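You operate a simulated robot arm through the tools that you are given. There is no shell and no other tool.

The job below is to be done with a simulated robot arm. You get a single attempt, and the scene is never put back.

Task
Fill the red cup to its line with food, then tip it in the blue bowl.
Fine: the 100 ML line; pour from the beaker; beaker and cup go back. Set down upright: beaker.

It is judged by the outcome, as a careful person would: the job done as asked, and still so three seconds after it is handed in. It fails if anything else is knocked over, pushed out of place, dropped, spilled or broken.

Robot
A 7-joint arm with a two-finger parallel gripper, fixed in place. Base frame: the origin is at the foot of the arm, x ahead of it, y to its left, z up. Readings come in m, rad, newtons and seconds.
Its first joint turns from -2.897 to 2.897 rad. Payload 3.43 kg.
The tool frame sits at the grasp point between the pads (the TCP): z along the fingers, y along the line on which they close. The tips reach 0.03 m beyond it. Largest opening 0.094 m; finger width 0.028, thickness 0.01; the body of the gripper, 0.05 by 0.096 m, starts 0.055 m behind the TCP.
Orientation is told as [roll, pitch, yaw] about the base's x, y, z axes, in that order, counted from this pose: with the fingers straight down and closing along the base's y, the tool's x points along the base's -x, its y along +y and its z along -z.

Tools
- The arm moves only by the tool jog_arm. Its argument "targets" is a list of rows, each a list of 2 entries, a list of its own where there are three numbers: the shift along the base's x, y, z in units of 30 mm (1.0 is 30 mm), then the turn, a rotation vector about the base's x, y, z in units of 6 degrees (1.0 is 6 degrees). In form: [[[x, y, z], [rx, ry, rz]], ...]. A call has 1 to 20 rows; each row shifts and turns the commanded pose from where the row before left it. "claw" is the gripper command, from -1 (shut) to 1 (fully open), values between in proportion, set as the call begins (left out, the last holds). A call with a number of a shift or a turn outside -1 to 1 is refused whole. Rows are played at 5 a second. More than 0.05 m and 0.15 rad between two rows, or a gripper value outside its range, and nothing of the call is played. Where a pose cannot be reached the arm comes as near as it can. A force on the tool above 40 N (or 10 N above the force at the start of the call, whichever is more), or a blocked arm, ends the call early, and 0.2 s more pass. The fingers move at their own pace (about 0.045 m/s each) and stop on an object; they squeeze with about 34 N. The grip force told is the motor's: it shows also when the fingers shut on nothing. Time passes only in rows, and 0.2 s behind the last, so rows that do not move let the fingers close. The reply holds the time, the measured pose of the TCP, the force on the tool along the base axes, the opening and the grip force, in the units named above and with some noise, with the torque about the TCP (base axes, N m) and any sound that the robot's microphone picked up.
- Cameras (640 x 400 px; columns grow to the right, rows downward): "scene" is fixed at [0.4024, -0.4984, 1.5446]; the picture's right is [-0.83, 0.56, 0.00], its down [0.56, 0.83, -0.07] and it looks along [-0.04, -0.06, -1.00] (base axes); focal length 299 px, centre (320, 200). "wrist" rides on the gripper at [0.076, 0.014, -0.102] in the tool frame; the picture's right is [-0.18, 0.98, 0.00], its down [-0.75, -0.14, -0.64] and it looks along [-0.63, -0.12, 0.77] (tool axes); focal length 243 px, centre (320, 200).
- get_image(camera): a new picture of that camera. It takes no simulated time.
- probe_pixels(camera, pixels): for up to 12 pixels [column, row] of the newest picture of that camera ("zoom" is the newest enlarged one), the place [x, y, z] in the base frame of the surface seen there, good to about 0.002 m. It takes no simulated time.
- inspect(camera, box): a new picture of the part [left, top, right, bottom] of that camera's present view, enlarged. It takes no simulated time.
- finish_job(): hands the job in; it is judged then, once.

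Open the gripper and draw the arm clear of the work before you hand the job in, unless the task says otherwise.

The tools are called after ">>>" by a JSON object that holds its "name" and its "arguments". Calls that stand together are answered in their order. jog_arm: Moves the arm, as the interface text tells. Its arguments: {"type":"object","properties":{"targets":{"type":"array","items":{"type":"array"}},"claw":{"type":"number"}},"required":["targets"]} The other tools are called the same way: get_image (camera) takes a picture; probe_pixels (camera, pixels) gives the place of the surface under pixels of a picture; inspect (camera, box) takes an enlarged picture of a part of a camera's view; finish_job () hands the job in.

At the start:

```text
clock: 0.0
ee_pos: [0.1587, -0.5558, 1.1398]
tcp_rot: [-0.001, 0.0, 0.0]
force: [-0.3, -0.6, 0.0]
torque: [-0.02, -0.01, 0.02]
width: 0.094
grasp_force: 0.1
```

scene: 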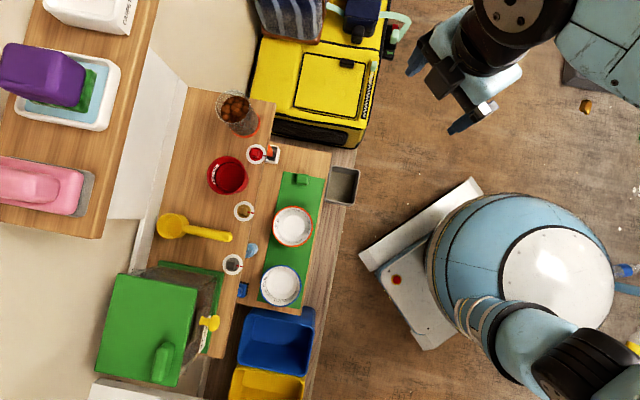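
wrist: 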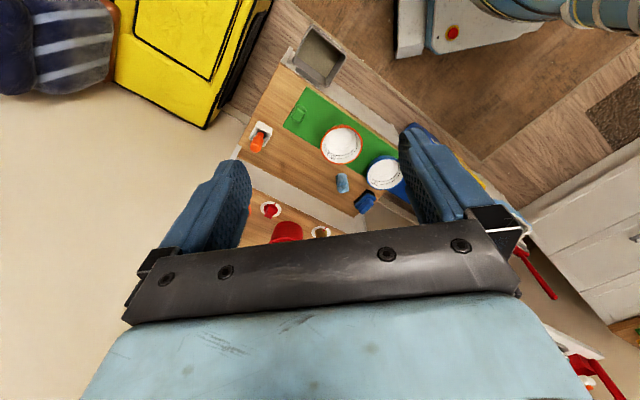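

The scene picture shows a beaker with brown kibble near (238,115), a red cup at (228,175), and two bowls at (293,227) and (280,285). I enlarge these areas to find out more.

>>> {"name": "inspect", "arguments": {"camera": "scene", "box": [190, 80, 350, 180]}}

>>> {"name": "inspect", "arguments": {"camera": "scene", "box": [190, 140, 350, 240]}}

>>> {"name": "inspect", "arguments": {"camera": "scene", "box": [190, 220, 350, 320]}}

>>> {"name": "inspect", "arguments": {"camera": "wrist", "box": [220, 80, 420, 240]}}

```text
4.00 times, centred on (270, 130) of scene
```

zoom: 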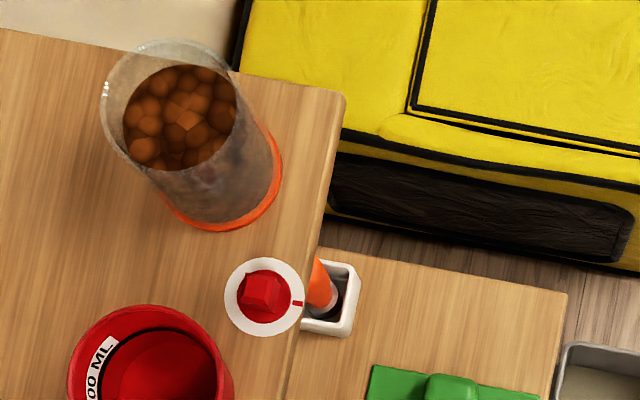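

```text
4.00 times, centred on (270, 190) of scene
```

zoom: 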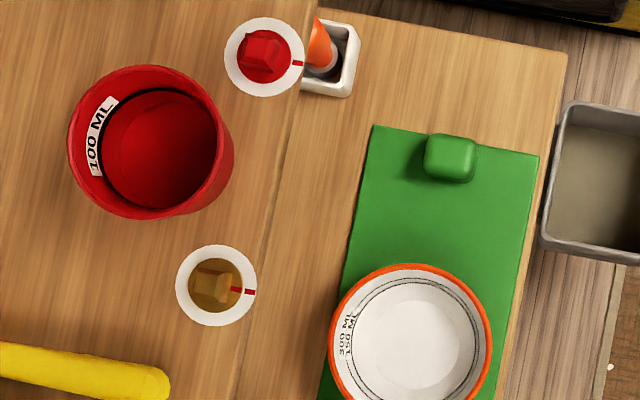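

```text
4.00 times, centred on (270, 270) of scene
```

zoom: 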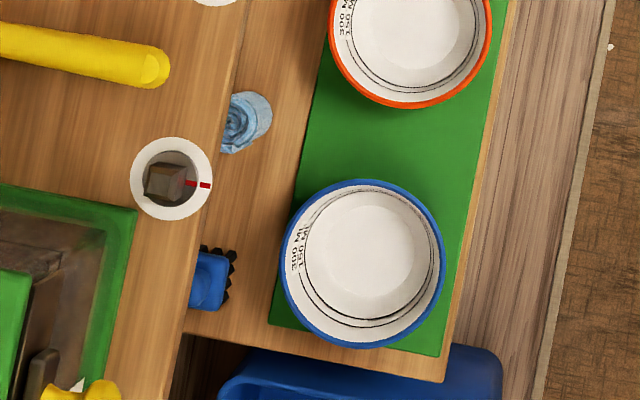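

```text
2.50 times, centred on (320, 160) of wrist
```

zoom: 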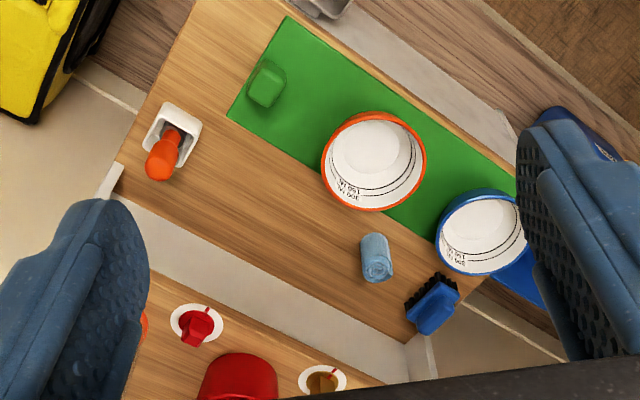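

Next I measure the beaker, cup and bowls, and the surfaces around them, in the scene picture.

>>> {"name": "get_image", "arguments": {"camera": "scene"}}

>>> {"name": "probe_pixels", "arguments": {"camera": "scene", "pixels": [[236, 108], [218, 100], [246, 102], [258, 130], [268, 110], [200, 110], [228, 178], [208, 177], [247, 175], [228, 157], [228, 194], [200, 200]]}}

>>> {"name": "probe_pixels", "arguments": {"camera": "scene", "pixels": [[280, 285], [261, 283], [300, 285], [280, 266], [280, 306], [293, 226], [265, 200], [255, 155], [271, 151], [301, 180], [245, 211], [232, 264]]}}

>>> {"name": "probe_pixels", "arguments": {"camera": "scene", "pixels": [[130, 40], [100, 20], [60, 190], [40, 70], [340, 170], [300, 90], [280, 330], [150, 310], [175, 225], [220, 235], [290, 25], [140, 200]]}}

```text
taken
```

scene: 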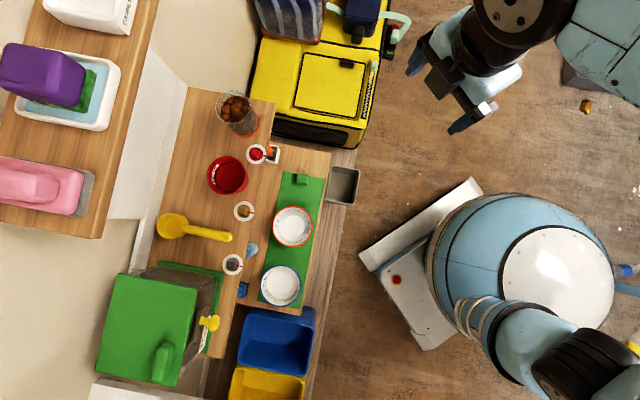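

```text
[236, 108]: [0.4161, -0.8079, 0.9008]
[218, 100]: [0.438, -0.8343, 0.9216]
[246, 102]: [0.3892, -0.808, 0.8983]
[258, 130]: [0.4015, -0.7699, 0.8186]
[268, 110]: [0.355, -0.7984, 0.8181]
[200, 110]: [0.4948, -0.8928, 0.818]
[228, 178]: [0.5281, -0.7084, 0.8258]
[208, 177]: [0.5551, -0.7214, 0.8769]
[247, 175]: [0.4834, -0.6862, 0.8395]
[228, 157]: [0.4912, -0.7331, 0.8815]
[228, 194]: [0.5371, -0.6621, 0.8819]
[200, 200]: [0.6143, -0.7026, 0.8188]
```

```text
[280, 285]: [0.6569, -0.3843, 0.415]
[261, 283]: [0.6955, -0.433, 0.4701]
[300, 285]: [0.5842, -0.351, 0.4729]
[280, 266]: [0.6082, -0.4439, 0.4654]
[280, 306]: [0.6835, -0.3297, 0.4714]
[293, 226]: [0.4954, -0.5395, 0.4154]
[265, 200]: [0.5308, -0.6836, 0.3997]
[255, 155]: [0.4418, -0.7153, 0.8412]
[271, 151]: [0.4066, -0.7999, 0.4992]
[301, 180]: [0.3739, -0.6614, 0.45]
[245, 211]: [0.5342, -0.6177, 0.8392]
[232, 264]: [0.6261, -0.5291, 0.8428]
```

```text
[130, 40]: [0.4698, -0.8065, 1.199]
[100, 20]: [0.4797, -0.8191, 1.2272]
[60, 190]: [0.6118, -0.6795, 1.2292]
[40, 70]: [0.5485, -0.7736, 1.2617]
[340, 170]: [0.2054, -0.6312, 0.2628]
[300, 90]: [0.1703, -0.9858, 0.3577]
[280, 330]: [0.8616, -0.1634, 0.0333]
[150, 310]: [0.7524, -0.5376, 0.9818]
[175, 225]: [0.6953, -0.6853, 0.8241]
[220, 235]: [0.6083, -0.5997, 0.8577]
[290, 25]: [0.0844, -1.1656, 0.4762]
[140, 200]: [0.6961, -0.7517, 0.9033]
```

The counter is at z≈0.818, the lower board is at 0.40 with the bowls on it, and a shelf is at about z 1.2. I zoom in on the beaker and the cup to measure their rims, bases and the line.

>>> {"name": "inspect", "arguments": {"camera": "scene", "box": [206, 84, 270, 144]}}

>>> {"name": "probe_pixels", "arguments": {"camera": "zoom", "pixels": [[180, 115], [250, 70], [300, 55], [400, 95], [440, 150], [200, 220], [300, 260], [500, 260], [420, 300], [330, 140], [330, 200], [260, 180]]}}

```text
6.67 times, centred on (238, 114) of scene
```

zoom: 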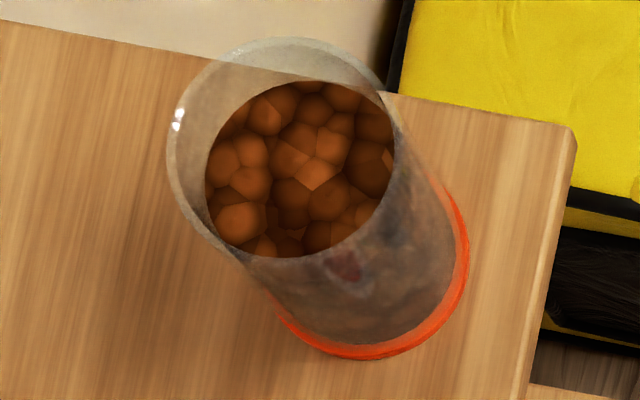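

```text
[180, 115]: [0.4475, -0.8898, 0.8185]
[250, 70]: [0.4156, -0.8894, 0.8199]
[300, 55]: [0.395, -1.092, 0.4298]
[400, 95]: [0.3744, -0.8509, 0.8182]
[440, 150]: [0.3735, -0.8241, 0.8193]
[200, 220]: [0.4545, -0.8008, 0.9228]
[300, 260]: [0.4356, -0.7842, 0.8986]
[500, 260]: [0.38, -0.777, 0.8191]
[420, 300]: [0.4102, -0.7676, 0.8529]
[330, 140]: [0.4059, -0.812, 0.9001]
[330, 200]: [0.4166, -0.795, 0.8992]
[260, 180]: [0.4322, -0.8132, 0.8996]
```

I compute the beaker axis at about (0.419,-0.803), rim z≈0.93 and radius ≈0.0365. Now I zoom in on the cup and the knobs around it.

>>> {"name": "inspect", "arguments": {"camera": "scene", "box": [200, 145, 264, 205]}}

>>> {"name": "probe_pixels", "arguments": {"camera": "zoom", "pixels": [[80, 190], [150, 110], [220, 85], [300, 100], [370, 200], [350, 280], [280, 310], [130, 300], [150, 200], [200, 320], [250, 200], [300, 240]]}}

>>> {"name": "inspect", "arguments": {"camera": "scene", "box": [236, 135, 300, 175]}}

>>> {"name": "probe_pixels", "arguments": {"camera": "zoom", "pixels": [[200, 180], [200, 120], [140, 190], [265, 190], [200, 255], [290, 140], [330, 130], [350, 180], [285, 300], [20, 350], [400, 350], [290, 30]]}}

```text
6.67 times, centred on (232, 175) of scene
```

zoom: 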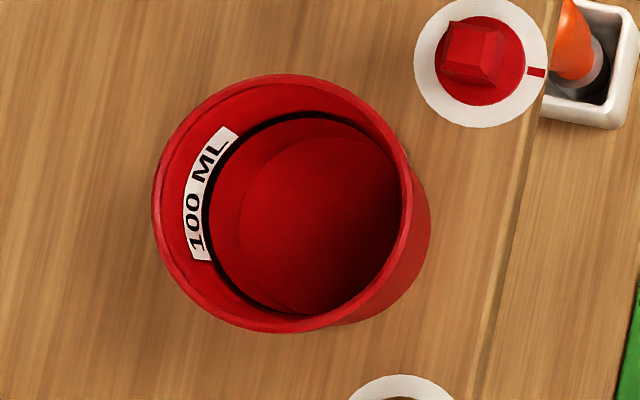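

```text
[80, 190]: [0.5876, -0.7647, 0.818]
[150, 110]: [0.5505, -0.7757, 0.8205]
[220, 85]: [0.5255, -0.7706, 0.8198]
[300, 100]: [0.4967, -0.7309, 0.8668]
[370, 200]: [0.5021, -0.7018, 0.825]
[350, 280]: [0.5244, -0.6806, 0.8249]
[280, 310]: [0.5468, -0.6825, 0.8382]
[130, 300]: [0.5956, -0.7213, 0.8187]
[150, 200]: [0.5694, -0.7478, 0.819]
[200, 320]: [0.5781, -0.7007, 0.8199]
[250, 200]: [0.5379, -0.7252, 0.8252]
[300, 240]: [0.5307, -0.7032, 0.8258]
```

```text
10.00 times, centred on (268, 155) of scene
```

zoom: 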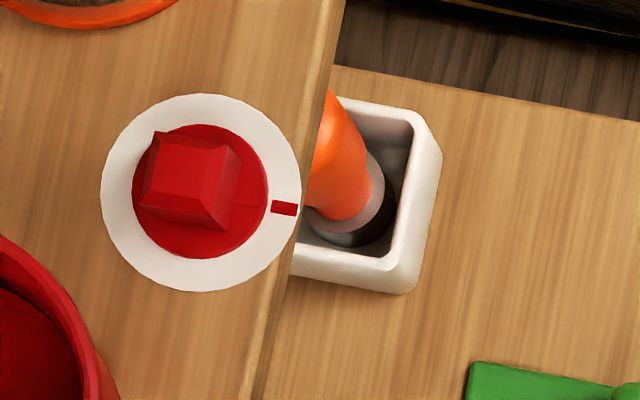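

```text
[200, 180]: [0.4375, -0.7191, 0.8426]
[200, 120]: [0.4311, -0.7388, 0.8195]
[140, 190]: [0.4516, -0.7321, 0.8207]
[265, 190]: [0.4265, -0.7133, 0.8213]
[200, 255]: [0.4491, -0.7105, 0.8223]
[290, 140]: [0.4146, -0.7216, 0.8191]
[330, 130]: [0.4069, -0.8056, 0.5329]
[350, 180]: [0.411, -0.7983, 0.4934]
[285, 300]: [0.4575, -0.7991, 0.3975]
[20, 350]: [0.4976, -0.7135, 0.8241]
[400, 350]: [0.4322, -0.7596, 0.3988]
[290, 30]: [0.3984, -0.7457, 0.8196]
```

The cup axis is at about (0.5195,-0.7015), base radius 0.0355 and rim radius 0.043 at z≈0.883. The counter front faces (-0.68,0.733), so I want a horizontal grasp pointing along (0.68,-0.733) with the camera up. I start by yawing in free space, to see whether the wrist allows it.

>>> {"name": "jog_arm", "arguments": {"targets": [[[0, 0, 0], [0, 0, 1]], [[0, 0, 0], [0, 0, 1]], [[0, 0, 0], [0, 0, 1]], [[0, 0, 0], [0, 0, 1]], [[0, 0, 0], [0, 0, 1]], [[0, 0, 0], [0, 0, 1]], [[0, 0, 0], [0, 0, 1]], [[0, 0, 0], [0, 0, 1]], [[0, 0, 0], [0, 0, 1]], [[0, 0, 0], [0, 0, 1]], [[0, 0, 0], [0, 0, 1]]], "claw": 1}}

```text
clock: 2.4
ee_pos: [0.158, -0.5545, 1.1395]
tcp_rot: [0.0, 0.0, 1.152]
force: [0.4, 0.0, 0.6]
torque: [-0.01, -0.01, -0.01]
width: 0.0941
grasp_force: 0.1
```

The yaw follows cleanly (1.152 rad). I continue to 132°.

>>> {"name": "jog_arm", "arguments": {"targets": [[[0, 0, 0], [0, 0, 1]], [[0, 0, 0], [0, 0, 1]], [[0, 0, 0], [0, 0, 1]], [[0, 0, 0], [0, 0, 1]], [[0, 0, 0], [0, 0, 1]], [[0, 0, 0], [0, 0, 1]], [[0, 0, 0], [0, 0, 1]], [[0, 0, 0], [0, 0, 1]], [[0, 0, 0], [0, 0, 1]], [[0, 0, 0], [0, 0, 1]], [[0, 0, 0], [0, 0, 1]], [[0, 0, 0], [0, 0, 0.167]]]}}

>>> {"name": "get_image", "arguments": {"camera": "scene"}}

>>> {"name": "get_image", "arguments": {"camera": "wrist"}}

```text
clock: 5.0
ee_pos: [0.1586, -0.5539, 1.1419]
tcp_rot: [0.001, 0.003, 2.322]
force: [0.4, -0.5, -0.1]
torque: [-0.01, -0.01, 0.0]
width: 0.0939
grasp_force: 0.1
```

```text
taken
```

scene: 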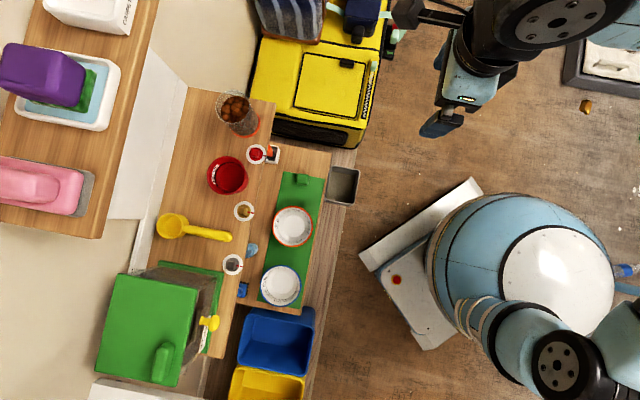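

```text
taken
```

wrist: 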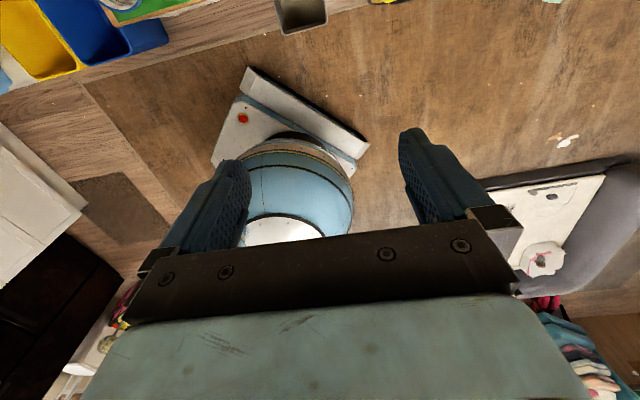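

The tool x now points along (0.68,-0.73). I pitch the tool up to horizontal while drifting to a staging point in front of the counter.

>>> {"name": "jog_arm", "arguments": {"targets": [[[0.2, -0.16, -0.3], [-0.733, -0.68, 0]], [[0.2, -0.16, -0.3], [-0.733, -0.68, 0]], [[0.2, -0.16, -0.3], [-0.733, -0.68, 0]], [[0.2, -0.16, -0.3], [-0.733, -0.68, 0]], [[0.2, -0.16, -0.3], [-0.733, -0.68, 0]], [[0.2, -0.16, -0.3], [-0.733, -0.68, 0]], [[0.2, -0.16, -0.3], [-0.733, -0.68, 0]], [[0.2, -0.16, -0.3], [-0.733, -0.68, 0]]]}}

>>> {"name": "get_image", "arguments": {"camera": "scene"}}

>>> {"name": "get_image", "arguments": {"camera": "wrist"}}

```text
clock: 6.8
ee_pos: [0.2061, -0.5922, 1.0687]
tcp_rot: [0.003, 0.839, 2.323]
force: [-0.5, 0.8, -0.2]
torque: [-0.02, -0.02, 0.0]
width: 0.0941
grasp_force: 0.1
```

```text
taken
```

scene: 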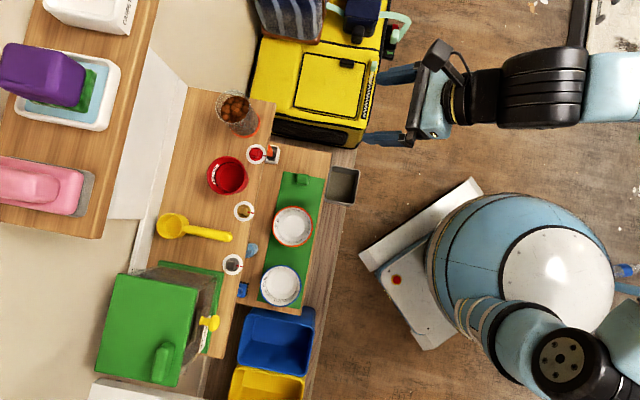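

```text
taken
```

wrist: 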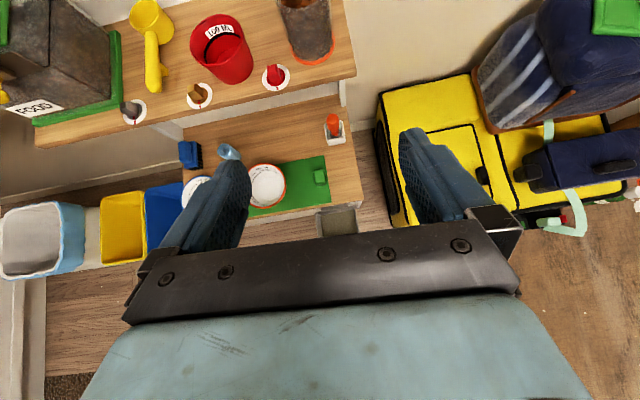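

The pitch follows well (48°). I finish the pitch to 90° and move to the staging point about 0.18 m in front of the beaker.

>>> {"name": "jog_arm", "arguments": {"targets": [[[0.433, -0.376, -0.6], [-0.733, -0.68, 0]], [[0.433, -0.376, -0.6], [-0.733, -0.68, 0]], [[0.433, -0.376, -0.6], [-0.733, -0.68, 0]], [[0.433, -0.376, -0.6], [-0.733, -0.68, 0]], [[0.433, -0.376, -0.6], [-0.733, -0.68, 0]], [[0.433, -0.376, -0.6], [-0.733, -0.68, 0]], [[0.433, -0.376, -0.6], [-0.733, -0.68, 0]], [[0, 0, 0], [0, 0, 0]]]}}

>>> {"name": "get_image", "arguments": {"camera": "scene"}}

>>> {"name": "get_image", "arguments": {"camera": "wrist"}}

```text
clock: 8.6
ee_pos: [0.2955, -0.6718, 0.9432]
tcp_rot: [1.846, 1.568, -2.12]
force: [0.4, 0.5, 0.3]
torque: [0.03, 0.01, -0.03]
width: 0.094
grasp_force: 0.1
```

```text
taken
```

scene: 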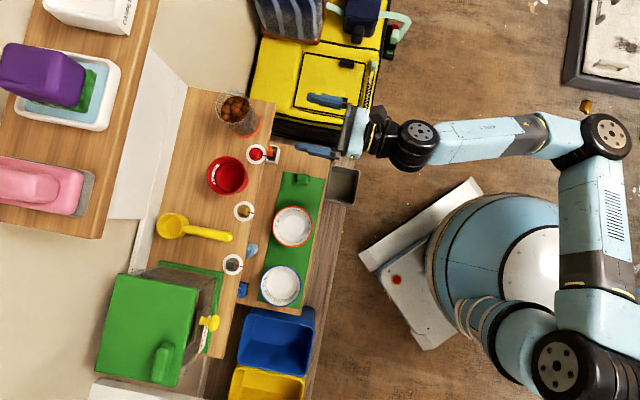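

```text
taken
```

wrist: 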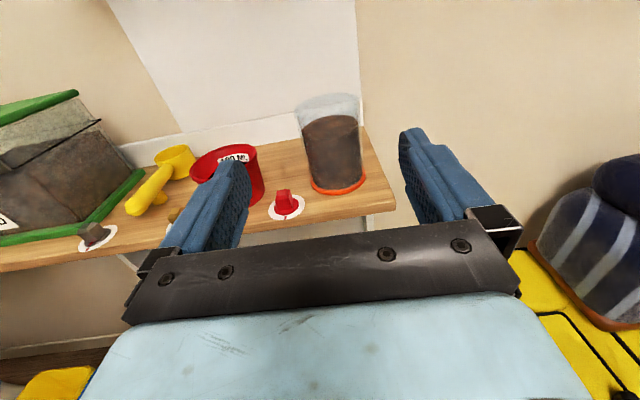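

The hand is horizontal. The wrist picture shows the beaker at (333,143). I zoom in and probe to refine it.

>>> {"name": "inspect", "arguments": {"camera": "wrist", "box": [180, 80, 420, 230]}}

>>> {"name": "probe_pixels", "arguments": {"camera": "zoom", "pixels": [[340, 170], [410, 180], [470, 180], [350, 270], [420, 290], [480, 275], [340, 60], [400, 300], [120, 230], [230, 300], [280, 320], [560, 340]]}}

```text
2.67 times, centred on (300, 155) of wrist
```

zoom: 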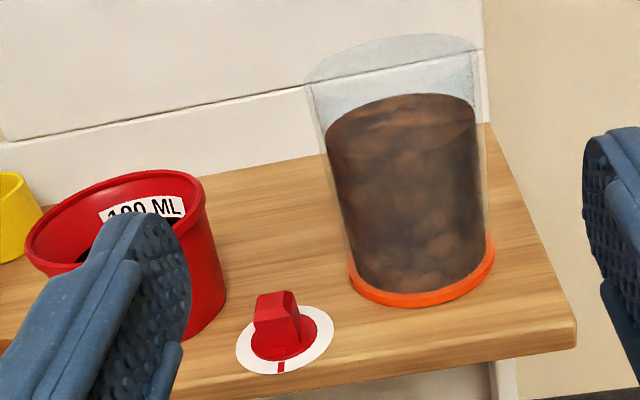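

```text
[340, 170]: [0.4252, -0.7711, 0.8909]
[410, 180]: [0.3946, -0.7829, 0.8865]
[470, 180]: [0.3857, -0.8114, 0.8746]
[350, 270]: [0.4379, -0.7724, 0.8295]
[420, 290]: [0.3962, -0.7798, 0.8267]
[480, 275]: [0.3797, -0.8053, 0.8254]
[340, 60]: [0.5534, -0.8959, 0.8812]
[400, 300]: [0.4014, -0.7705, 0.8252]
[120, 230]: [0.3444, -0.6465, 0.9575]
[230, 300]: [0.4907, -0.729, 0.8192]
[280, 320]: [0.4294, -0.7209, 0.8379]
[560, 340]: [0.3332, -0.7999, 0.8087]
```

The beaker axis is confirmed at about (0.418,-0.802). I lower to z≈0.868, go straight in along the counter normal, and then take a picture before closing.

>>> {"name": "jog_arm", "arguments": {"targets": [[[0, 0, -0.835], [0, 0, 0]], [[0, 0, -0.835], [0, 0, 0]], [[0, 0, -0.835], [0, 0, 0]], [[0.51, -0.5425, 0], [0, 0, 0]], [[0.51, -0.5425, 0], [0, 0, 0]], [[0.51, -0.5425, 0], [0, 0, 0]], [[0.51, -0.5425, 0], [0, 0, 0]], [[0.51, -0.5425, 0], [0, 0, 0]]]}}

>>> {"name": "get_image", "arguments": {"camera": "wrist"}}

>>> {"name": "inspect", "arguments": {"camera": "scene", "box": [190, 60, 350, 180]}}

```text
clock: 10.4
ee_pos: [0.3757, -0.753, 0.8678]
tcp_rot: [1.503, 1.567, -2.461]
force: [-0.4, 0.5, 0.1]
torque: [-0.01, -0.02, 0.0]
width: 0.0941
grasp_force: 0.2
```

```text
taken
```

wrist: 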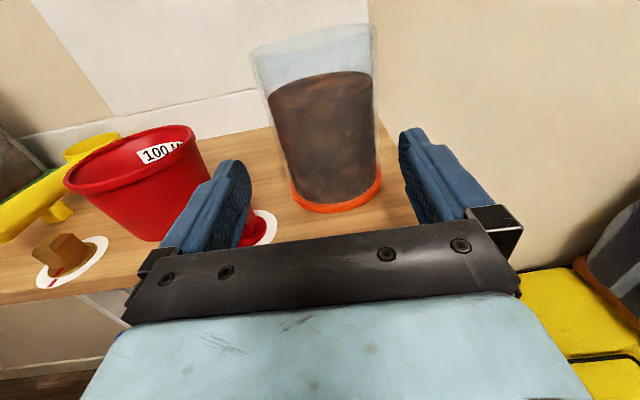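

```text
3.33 times, centred on (270, 120) of scene
```

zoom: 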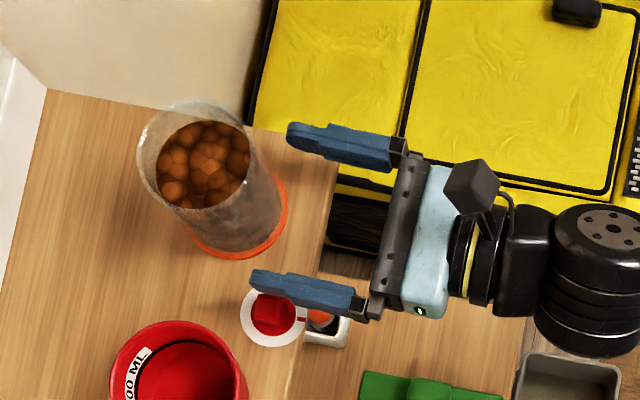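

Before going further in, I check the centring by probing both fingertips and the beaker in this zoomed view.

>>> {"name": "probe_pixels", "arguments": {"camera": "zoom", "pixels": [[293, 136], [300, 150], [340, 155], [255, 278], [265, 290], [310, 300], [230, 255], [265, 245], [284, 205], [255, 150], [270, 185], [180, 215]]}}

>>> {"name": "inspect", "arguments": {"camera": "wrist", "box": [220, 0, 420, 240]}}

>>> {"name": "probe_pixels", "arguments": {"camera": "wrist", "pixels": [[280, 130], [320, 130], [370, 130], [295, 195], [330, 208], [375, 190], [245, 165], [405, 150], [300, 60], [300, 200], [350, 205], [325, 90]]}}

```text
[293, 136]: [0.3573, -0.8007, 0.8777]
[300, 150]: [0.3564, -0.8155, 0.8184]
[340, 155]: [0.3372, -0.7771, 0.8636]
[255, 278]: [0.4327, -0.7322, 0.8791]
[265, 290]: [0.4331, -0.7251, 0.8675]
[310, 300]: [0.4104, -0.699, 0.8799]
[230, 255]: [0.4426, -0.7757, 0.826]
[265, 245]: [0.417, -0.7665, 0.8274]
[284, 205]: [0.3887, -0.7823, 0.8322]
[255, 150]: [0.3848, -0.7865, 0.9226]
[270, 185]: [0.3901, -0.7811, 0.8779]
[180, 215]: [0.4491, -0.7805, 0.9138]
```

```text
1.67 times, centred on (320, 120) of wrist
```

zoom: 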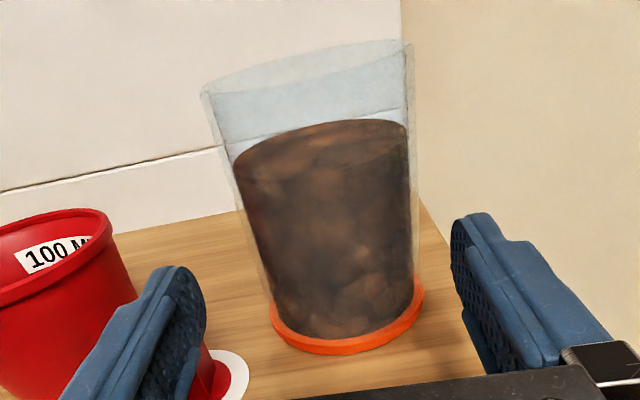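

```text
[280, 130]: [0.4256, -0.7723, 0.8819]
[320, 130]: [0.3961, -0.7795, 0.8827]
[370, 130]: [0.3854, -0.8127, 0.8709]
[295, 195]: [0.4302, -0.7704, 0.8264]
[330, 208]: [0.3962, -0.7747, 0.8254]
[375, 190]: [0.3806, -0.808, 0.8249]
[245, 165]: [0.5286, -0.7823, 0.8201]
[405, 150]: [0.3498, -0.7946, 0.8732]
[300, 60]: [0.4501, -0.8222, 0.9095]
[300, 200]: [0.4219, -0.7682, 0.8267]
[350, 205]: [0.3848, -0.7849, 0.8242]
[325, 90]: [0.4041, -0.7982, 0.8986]
```

The fingertips straddle the beaker with about a 4 mm offset toward the cup, and the ring fit gives a centre of about (0.417,-0.804). I correct that while going in the last 65 mm.

>>> {"name": "jog_arm", "arguments": {"targets": [[[0.35, -0.45, 0], [0, 0, 0]], [[0.35, -0.42, 0], [0, 0, 0]], [[0.35, -0.41, 0], [0, 0, 0]], [[0.34, -0.4, 0], [0, 0, 0]]]}}

>>> {"name": "inspect", "arguments": {"camera": "scene", "box": [190, 60, 350, 180]}}

>>> {"name": "get_image", "arguments": {"camera": "wrist"}}

```text
clock: 11.4
ee_pos: [0.4164, -0.8046, 0.8676]
tcp_rot: [1.682, 1.568, -2.283]
force: [-0.1, 0.7, 0.5]
torque: [0.03, 0.01, -0.02]
width: 0.0944
grasp_force: 0.0
```

```text
3.33 times, centred on (270, 120) of scene
```

zoom: 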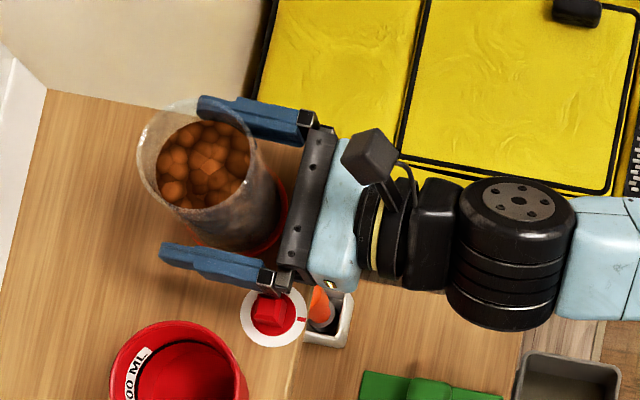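

```text
taken
```

wrist: 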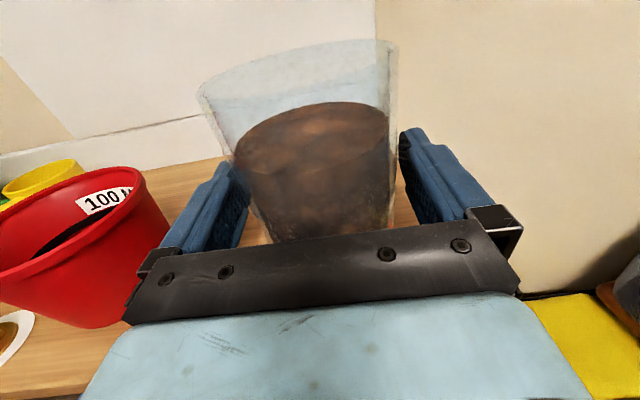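

The fingers straddle the beaker evenly. I close the gripper.

>>> {"name": "jog_arm", "arguments": {"targets": [[[0, 0, 0], [0, 0, 0]], [[0, 0, 0], [0, 0, 0]], [[0, 0, 0], [0, 0, 0]], [[0, 0, 0], [0, 0, 0]], [[0, 0, 0], [0, 0, 0]]], "claw": -1}}

>>> {"name": "inspect", "arguments": {"camera": "scene", "box": [190, 60, 350, 180]}}

```text
clock: 12.6
ee_pos: [0.4175, -0.8054, 0.8671]
tcp_rot: [1.616, 1.566, -2.35]
force: [0.0, -0.9, 2.1]
torque: [0.02, -0.05, -0.04]
width: 0.0802
grasp_force: 34.6
```

```text
3.33 times, centred on (270, 120) of scene
```

zoom: 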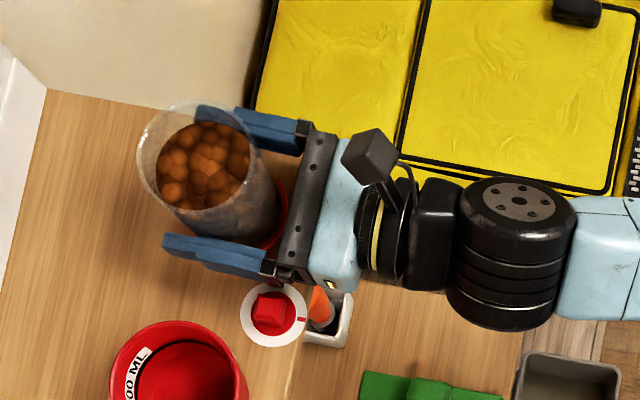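

It is gripped at 0.080 m wide with 34.6 N. I lift a little to check the hold and weigh it.

>>> {"name": "jog_arm", "arguments": {"targets": [[[0, 0, 0.5], [0, 0, 0]], [[0, 0, 0.5], [0, 0, 0]], [[0, 0, 0.5], [0, 0, 0]], [[0, 0, 0], [0, 0, 0]], [[0, 0, 0], [0, 0, 0]]]}}

>>> {"name": "get_image", "arguments": {"camera": "wrist"}}

>>> {"name": "inspect", "arguments": {"camera": "scene", "box": [190, 60, 350, 180]}}

```text
clock: 13.8
ee_pos: [0.4183, -0.8049, 0.9113]
tcp_rot: [1.508, 1.569, -2.459]
force: [0.0, 0.1, -2.4]
torque: [0.0, 0.01, 0.02]
width: 0.0801
grasp_force: 33.7
```

```text
taken
```

wrist: 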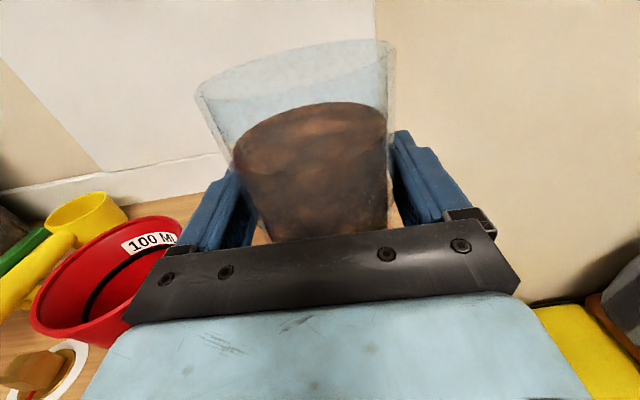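

```text
3.33 times, centred on (270, 120) of scene
```

zoom: 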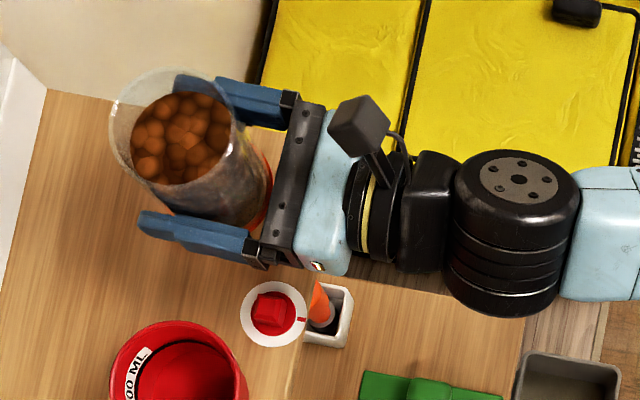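

The beaker is held at z≈0.911 and the load is about 2.4 N. I move it toward the cup while tilting 42° about the hand axis, with the lip coming over the cup and no pour expected yet.

>>> {"name": "jog_arm", "arguments": {"targets": [[[0.195, 0.224, 0.3], [0, 0, 0]], [[0.195, 0.224, 0.076], [-0.68, 0.733, 0]], [[0.195, 0.224, 0.076], [-0.68, 0.733, 0]], [[0.195, 0.224, 0.076], [-0.68, 0.733, 0]], [[0.195, 0.224, 0.0], [-0.68, 0.733, 0]], [[0.195, 0.224, 0.0], [-0.68, 0.733, 0]], [[0.195, 0.224, 0.0], [-0.68, 0.733, 0]], [[0, 0, 0], [-0.68, 0.733, 0]]]}}

>>> {"name": "get_image", "arguments": {"camera": "wrist"}}

>>> {"name": "inspect", "arguments": {"camera": "scene", "box": [170, 80, 330, 200]}}

```text
clock: 15.6
ee_pos: [0.4571, -0.7571, 0.9296]
tcp_rot: [1.56, 0.835, -2.396]
force: [-0.1, -0.4, -1.6]
torque: [0.0, -0.02, 0.0]
width: 0.08
grasp_force: 34.3
```

```text
taken
```

wrist: 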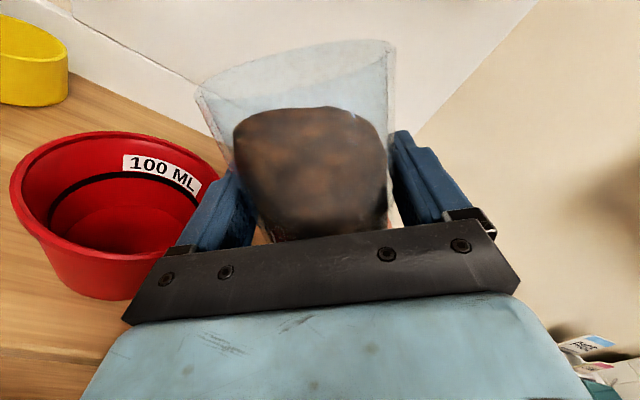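

```text
3.33 times, centred on (250, 140) of scene
```

zoom: 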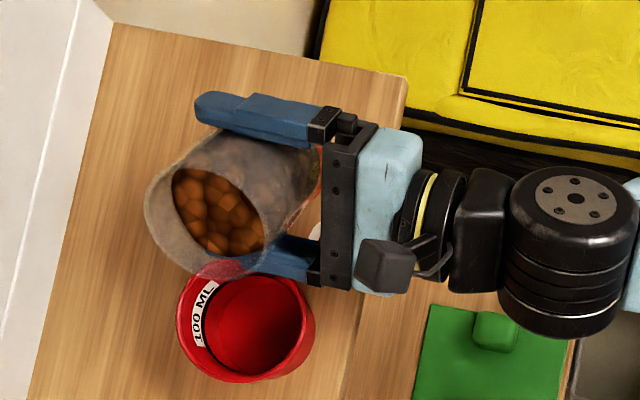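

The lip is above the cup's near rim as computed, and nothing has fallen yet. The wrist view shows the line inside the cup clearly. I tilt on to 54°, slowly.

>>> {"name": "jog_arm", "arguments": {"targets": [[[0, 0, 0], [-0.34, 0.366, 0]], [[0, 0, 0], [-0.34, 0.366, 0]], [[0, 0, 0], [-0.34, 0.366, 0]], [[0, 0, 0], [-0.34, 0.366, 0]], [[0, 0, 0], [0, 0, 0]]]}}

>>> {"name": "get_image", "arguments": {"camera": "wrist"}}

>>> {"name": "inspect", "arguments": {"camera": "scene", "box": [170, 80, 330, 200]}}

```text
clock: 16.8
ee_pos: [0.4356, -0.7742, 0.9738]
tcp_rot: [1.549, 0.633, -2.399]
force: [0.4, -0.3, -2.5]
torque: [0.0, -0.02, 0.0]
width: 0.0794
grasp_force: 33.7
out of reach, approached as far as the arm can: row 1, 2, 3, 4
```

```text
taken
```

wrist: 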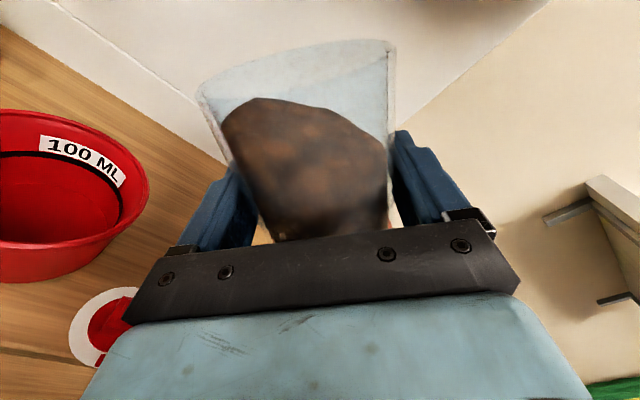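

```text
3.33 times, centred on (250, 140) of scene
```

zoom: 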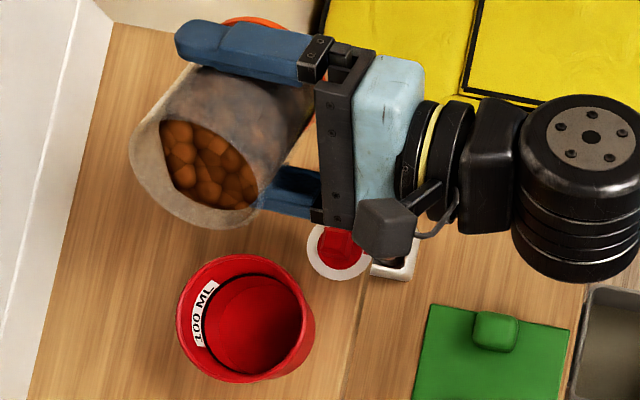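

The arm said "out of reach": the wrist roll runs out near 54° in this direction, and the TCP drifted to (0.436,-0.774,0.974). Nothing spilled, because the kibble is still inside. I tilt back upright while rising, and will then pour from the cup's other side with the opposite roll.

>>> {"name": "jog_arm", "arguments": {"targets": [[[-0.3, -0.25, 0.6], [0.34, -0.366, 0]], [[-0.2, -0.2, 0.4], [0.34, -0.366, 0]], [[0, 0, 0.3], [0.34, -0.366, 0]], [[0, 0, 0.2], [0.34, -0.366, 0]], [[0, 0, 0], [0, 0, 0]]]}}

>>> {"name": "inspect", "arguments": {"camera": "scene", "box": [170, 60, 350, 200]}}

```text
clock: 18.0
ee_pos: [0.4189, -0.7885, 1.0199]
tcp_rot: [1.569, 0.836, -2.394]
force: [-0.5, -0.3, -3.1]
torque: [0.03, 0.02, -0.01]
width: 0.0794
grasp_force: 34.2
```

```text
2.86 times, centred on (260, 130) of scene
```

zoom: 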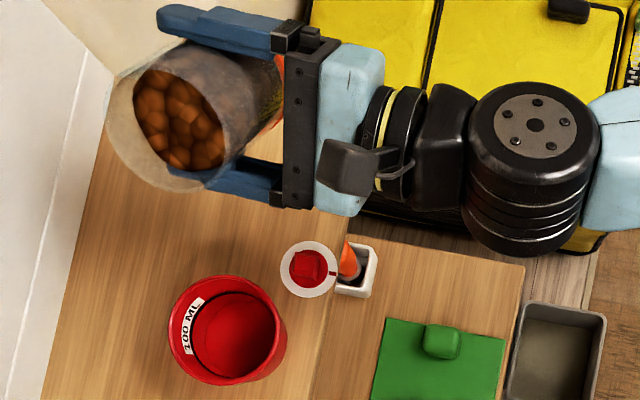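

The commanded pose now follows from the reached one, at (0.419,-0.789,1.020). I bring the beaker back upright and carry it high over the cup to its other side.

>>> {"name": "jog_arm", "arguments": {"targets": [[[0, 0, 0], [0.68, -0.733, 0]], [[0, 0, 0], [0.68, -0.733, 0]], [[0, 0, 0], [0.68, -0.733, 0]], [[0, 0, 0], [0.68, -0.733, 0]], [[0, 0, 0], [0.68, -0.733, 0]], [[0, 0, 0], [0.68, -0.733, 0]], [[0, 0, 0], [0.68, -0.733, 0]], [[0.663, 0.6, 0], [0, 0, 0]], [[0.663, 0.6, 0], [0, 0, 0]], [[0.663, 0.6, 0], [0, 0, 0]], [[0.663, 0.6, 0], [0, 0, 0]], [[0.663, 0.6, 0], [0, 0, 0]], [[0.663, 0.6, 0], [0, 0, 0]], [[0.663, 0.6, 0], [0, 0, 0]], [[0.663, 0.6, 0], [0, 0, 0]], [[0, 0, 0], [0, 0, 0]]]}}

>>> {"name": "get_image", "arguments": {"camera": "scene"}}

>>> {"name": "get_image", "arguments": {"camera": "wrist"}}

```text
clock: 21.4
ee_pos: [0.5703, -0.6502, 1.0362]
tcp_rot: [0.259, 1.559, 2.589]
force: [-1.4, -1.1, -2.7]
torque: [0.0, 0.01, 0.0]
width: 0.0792
grasp_force: 34.1
out of reach, approached as far as the arm can: row 14, 15
```

```text
taken
```

scene: 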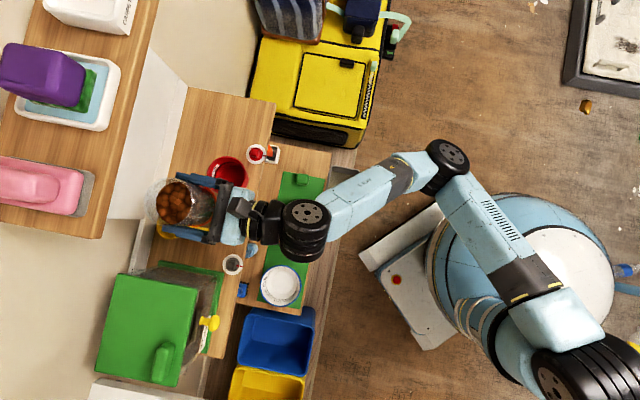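

```text
taken
```

wrist: 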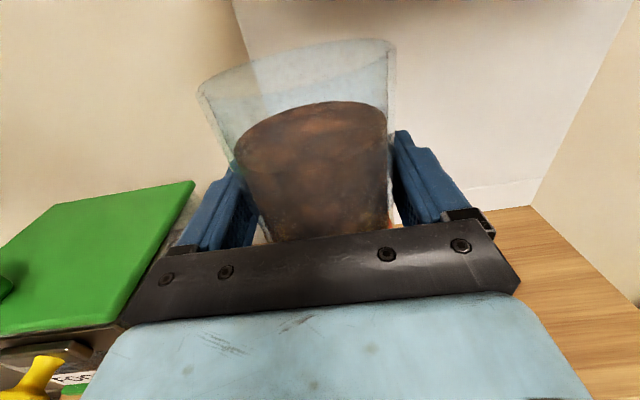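

The last rows went out of reach again: the elbow (445,155) is swung out to the side and the wrist bend (41°) looks like the limit. I ease it by yawing the hand toward the forearm's direction, so the hand points more along +x, which still allows a pour toward -y into the cup.

>>> {"name": "jog_arm", "arguments": {"targets": [[[0, 0, 0], [0, 0, 1]], [[0, 0, 0], [0, 0, 1]], [[0, 0, 0], [0, 0, 1]], [[0, 0, 0], [0, 0, 1]], [[0, 0, 0], [0, 0, 1]], [[0, 0, 0], [0, 0, 0]]]}}

>>> {"name": "get_image", "arguments": {"camera": "scene"}}

>>> {"name": "get_image", "arguments": {"camera": "wrist"}}

```text
clock: 22.8
ee_pos: [0.5712, -0.6521, 1.0331]
tcp_rot: [1.474, 1.57, -1.966]
force: [0.4, -0.9, -2.6]
torque: [-0.01, 0.02, 0.03]
width: 0.079
grasp_force: 34.1
```

```text
taken
```

scene: 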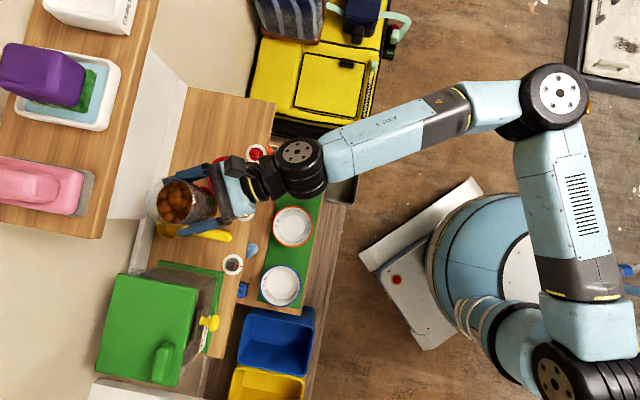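

```text
taken
```

wrist: 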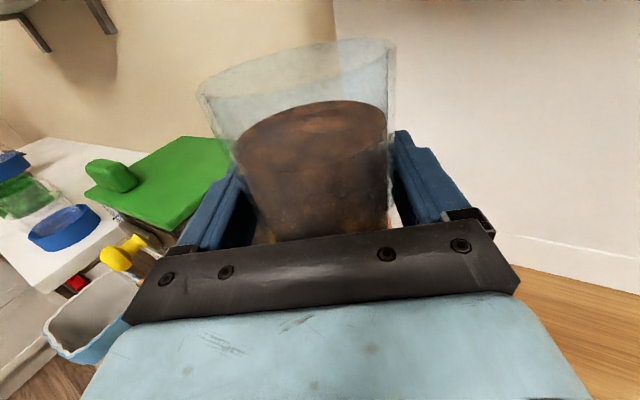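

The hand now points along about (0.956,-0.292), reached exactly. I shift to the +y side of the cup, tilt 42° toward (-0.292,-0.956), and stop high to check the alignment.

>>> {"name": "jog_arm", "arguments": {"targets": [[[-0.45, 0.5, 0], [0, 0, 0]], [[-0.45, 0.5, 0], [0, 0, 0]], [[0, 0, 0], [0.956, -0.292, 0]], [[0, 0, 0], [0.956, -0.292, 0]], [[0, 0, 0], [0.956, -0.292, 0]], [[0, 0, 0], [0.956, -0.292, 0]], [[0, 0, 0], [0.956, -0.292, 0]], [[0, 0, 0], [0.956, -0.292, 0]], [[0, 0, 0], [0.956, -0.292, 0]], [[0, 0, 0], [0, 0, 0]]]}}

>>> {"name": "inspect", "arguments": {"camera": "scene", "box": [150, 120, 340, 250]}}

>>> {"name": "get_image", "arguments": {"camera": "wrist"}}

```text
clock: 25.0
ee_pos: [0.5437, -0.6217, 1.0332]
tcp_rot: [-1.566, 0.841, 1.275]
force: [-0.5, -0.1, -2.1]
torque: [0.02, -0.01, -0.01]
width: 0.0788
grasp_force: 34.5
```

```text
3.08 times, centred on (245, 185) of scene
```

zoom: 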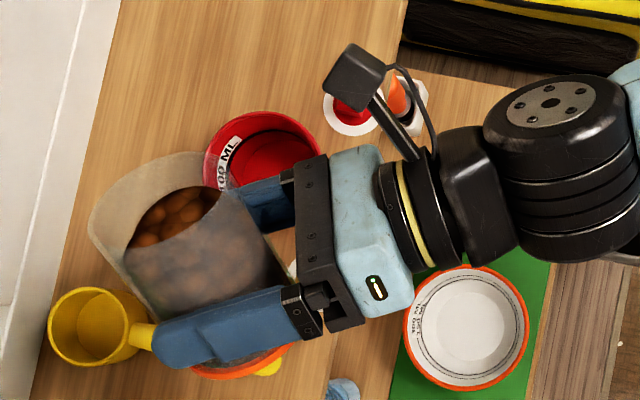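

```text
taken
```

wrist: 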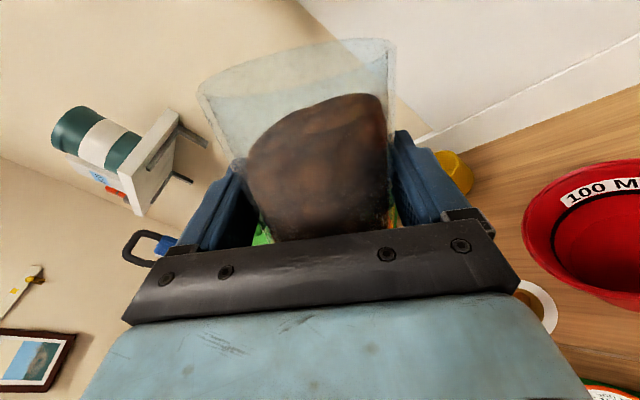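

The tilt direction works, and the cup is visible at the wrist view's right (600,230). I lower to z≈0.930 so that the lip sits just above the cup.

>>> {"name": "jog_arm", "arguments": {"targets": [[[0, 0, -0.86], [0, 0, 0]], [[0, 0, -0.86], [0, 0, 0]], [[0, 0, -0.86], [0, 0, 0]], [[0, 0, -0.86], [0, 0, 0]], [[0, 0, 0], [0, 0, 0]]]}}

>>> {"name": "inspect", "arguments": {"camera": "scene", "box": [170, 130, 300, 230]}}

>>> {"name": "get_image", "arguments": {"camera": "wrist"}}

```text
clock: 26.2
ee_pos: [0.5418, -0.6237, 0.9303]
tcp_rot: [-1.566, 0.839, 1.274]
force: [0.2, 0.1, -1.8]
torque: [-0.04, 0.02, -0.02]
width: 0.0789
grasp_force: 33.8
```

```text
4.00 times, centred on (235, 180) of scene
```

zoom: 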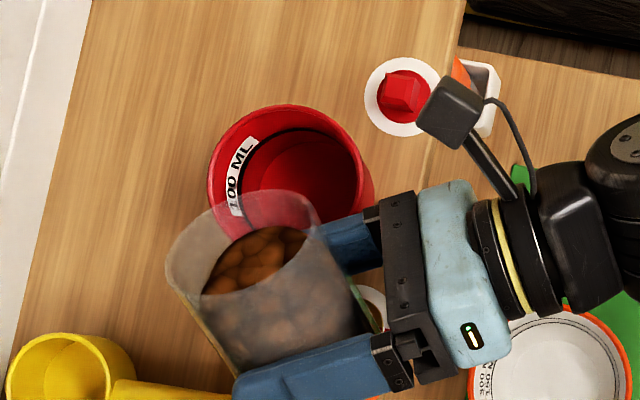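

```text
taken
```

wrist: 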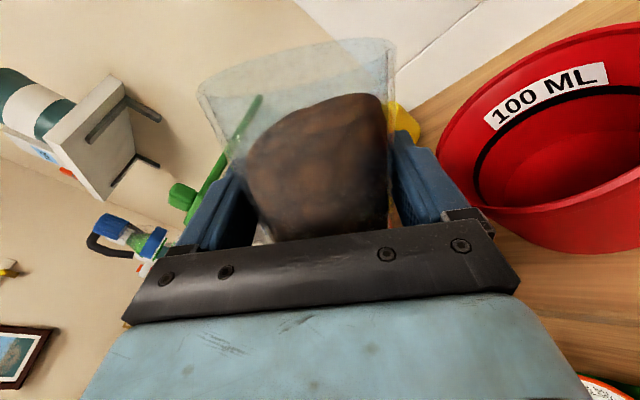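

The lip sits over the near third of the cup. I nudge 5 mm further over it and up 3 mm, then tilt slowly to 54°.

>>> {"name": "jog_arm", "arguments": {"targets": [[[-0.05, -0.16, 0.1], [0, 0, 0]], [[0, 0, 0], [0.478, -0.146, 0]], [[0, 0, 0], [0.478, -0.146, 0]], [[0, 0, 0], [0.478, -0.146, 0]], [[0, 0, 0], [0.478, -0.146, 0]], [[0, 0, 0], [0, 0, 0]], [[0, 0, 0], [0, 0, 0]]]}}

>>> {"name": "inspect", "arguments": {"camera": "scene", "box": [170, 130, 300, 230]}}

>>> {"name": "get_image", "arguments": {"camera": "wrist"}}

```text
clock: 27.8
ee_pos: [0.5421, -0.627, 0.9343]
tcp_rot: [-1.566, 0.63, 1.274]
force: [-0.3, 1.0, -2.4]
torque: [0.01, 0.04, 0.01]
width: 0.0789
grasp_force: 34.1
```

```text
4.00 times, centred on (235, 180) of scene
```

zoom: 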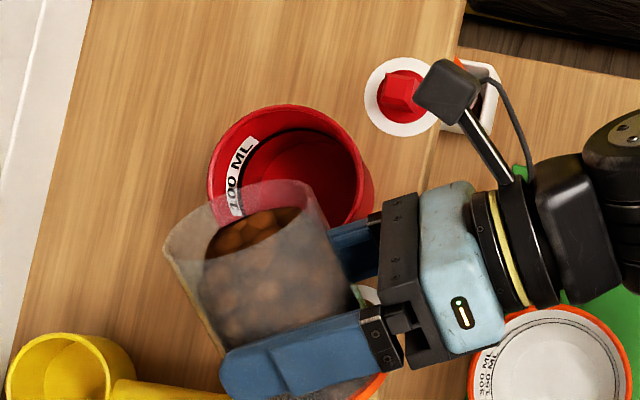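

```text
taken
```

wrist: 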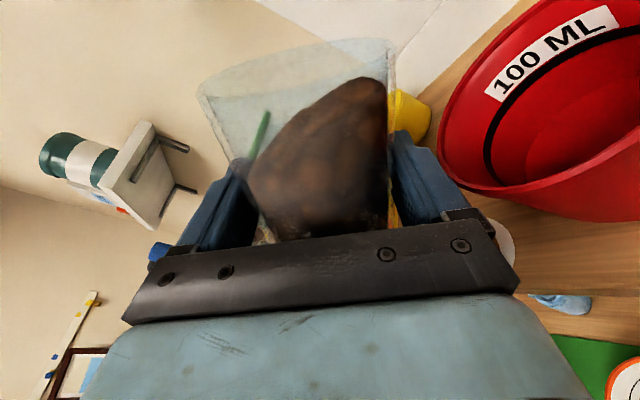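

The kibble reaches (385,80) and the lip is at (390,40); nothing is out yet. I tilt on in small steps to 62°.

>>> {"name": "jog_arm", "arguments": {"targets": [[[0, 0, 0], [0.319, -0.097, 0]], [[0, 0, 0], [0.319, -0.097, 0]], [[0, 0, 0], [0.319, -0.097, 0]], [[0, 0, 0], [0.319, -0.097, 0]], [[0, 0, 0], [0, 0, 0]], [[0, 0, 0], [0, 0, 0]]]}}

>>> {"name": "inspect", "arguments": {"camera": "scene", "box": [170, 130, 300, 230]}}

>>> {"name": "get_image", "arguments": {"camera": "wrist"}}

```text
clock: 29.2
ee_pos: [0.5412, -0.6269, 0.933]
tcp_rot: [-1.567, 0.49, 1.275]
force: [0.1, -0.2, -2.6]
torque: [0.02, 0.0, -0.03]
width: 0.0786
grasp_force: 33.7
```

```text
4.00 times, centred on (235, 180) of scene
```

zoom: 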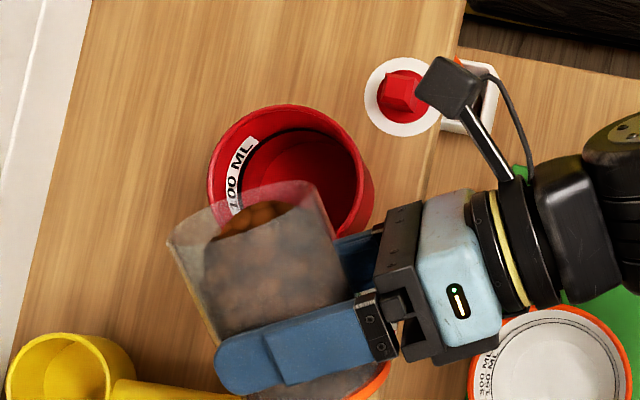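

```text
taken
```

wrist: 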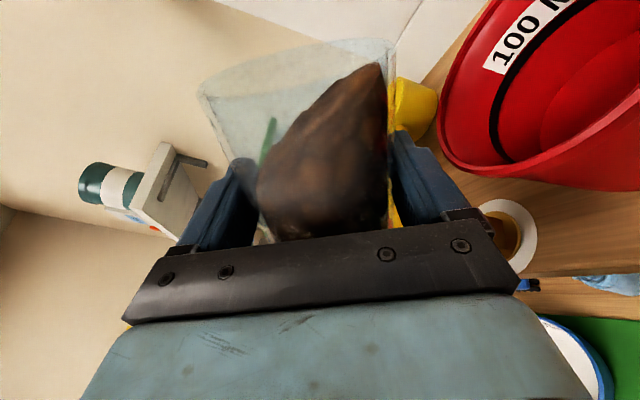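

The surface tip is at (382,63), close to the lip. I tilt on to 68° in 2° steps, rising slightly to keep the lower finger clear of the cup's rim.

>>> {"name": "jog_arm", "arguments": {"targets": [[[0, 0, 0.05], [0.319, -0.097, 0]], [[0, 0, 0.05], [0.319, -0.097, 0]], [[0, 0, 0.05], [0.319, -0.097, 0]], [[0, 0, 0], [0, 0, 0]], [[0, 0, 0], [0, 0, 0]]]}}

>>> {"name": "inspect", "arguments": {"camera": "scene", "box": [170, 130, 300, 230]}}

>>> {"name": "get_image", "arguments": {"camera": "wrist"}}

```text
clock: 30.4
ee_pos: [0.5406, -0.6272, 0.9378]
tcp_rot: [-1.568, 0.387, 1.274]
force: [0.4, -0.4, -2.4]
torque: [-0.01, -0.02, -0.01]
width: 0.0788
grasp_force: 33.9
```

```text
4.00 times, centred on (235, 180) of scene
```

zoom: 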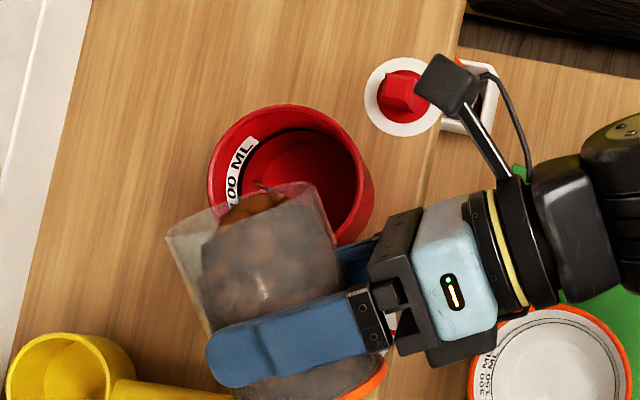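

```text
taken
```

wrist: 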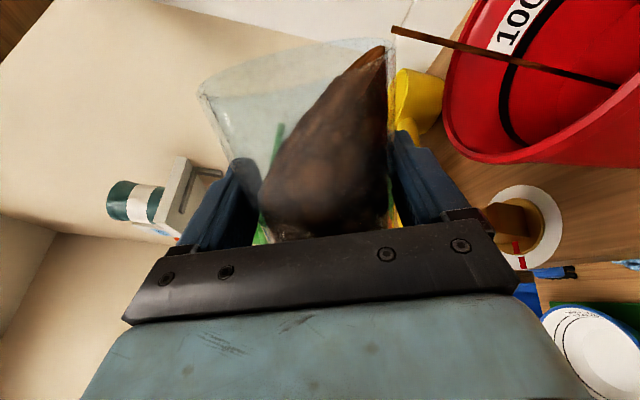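

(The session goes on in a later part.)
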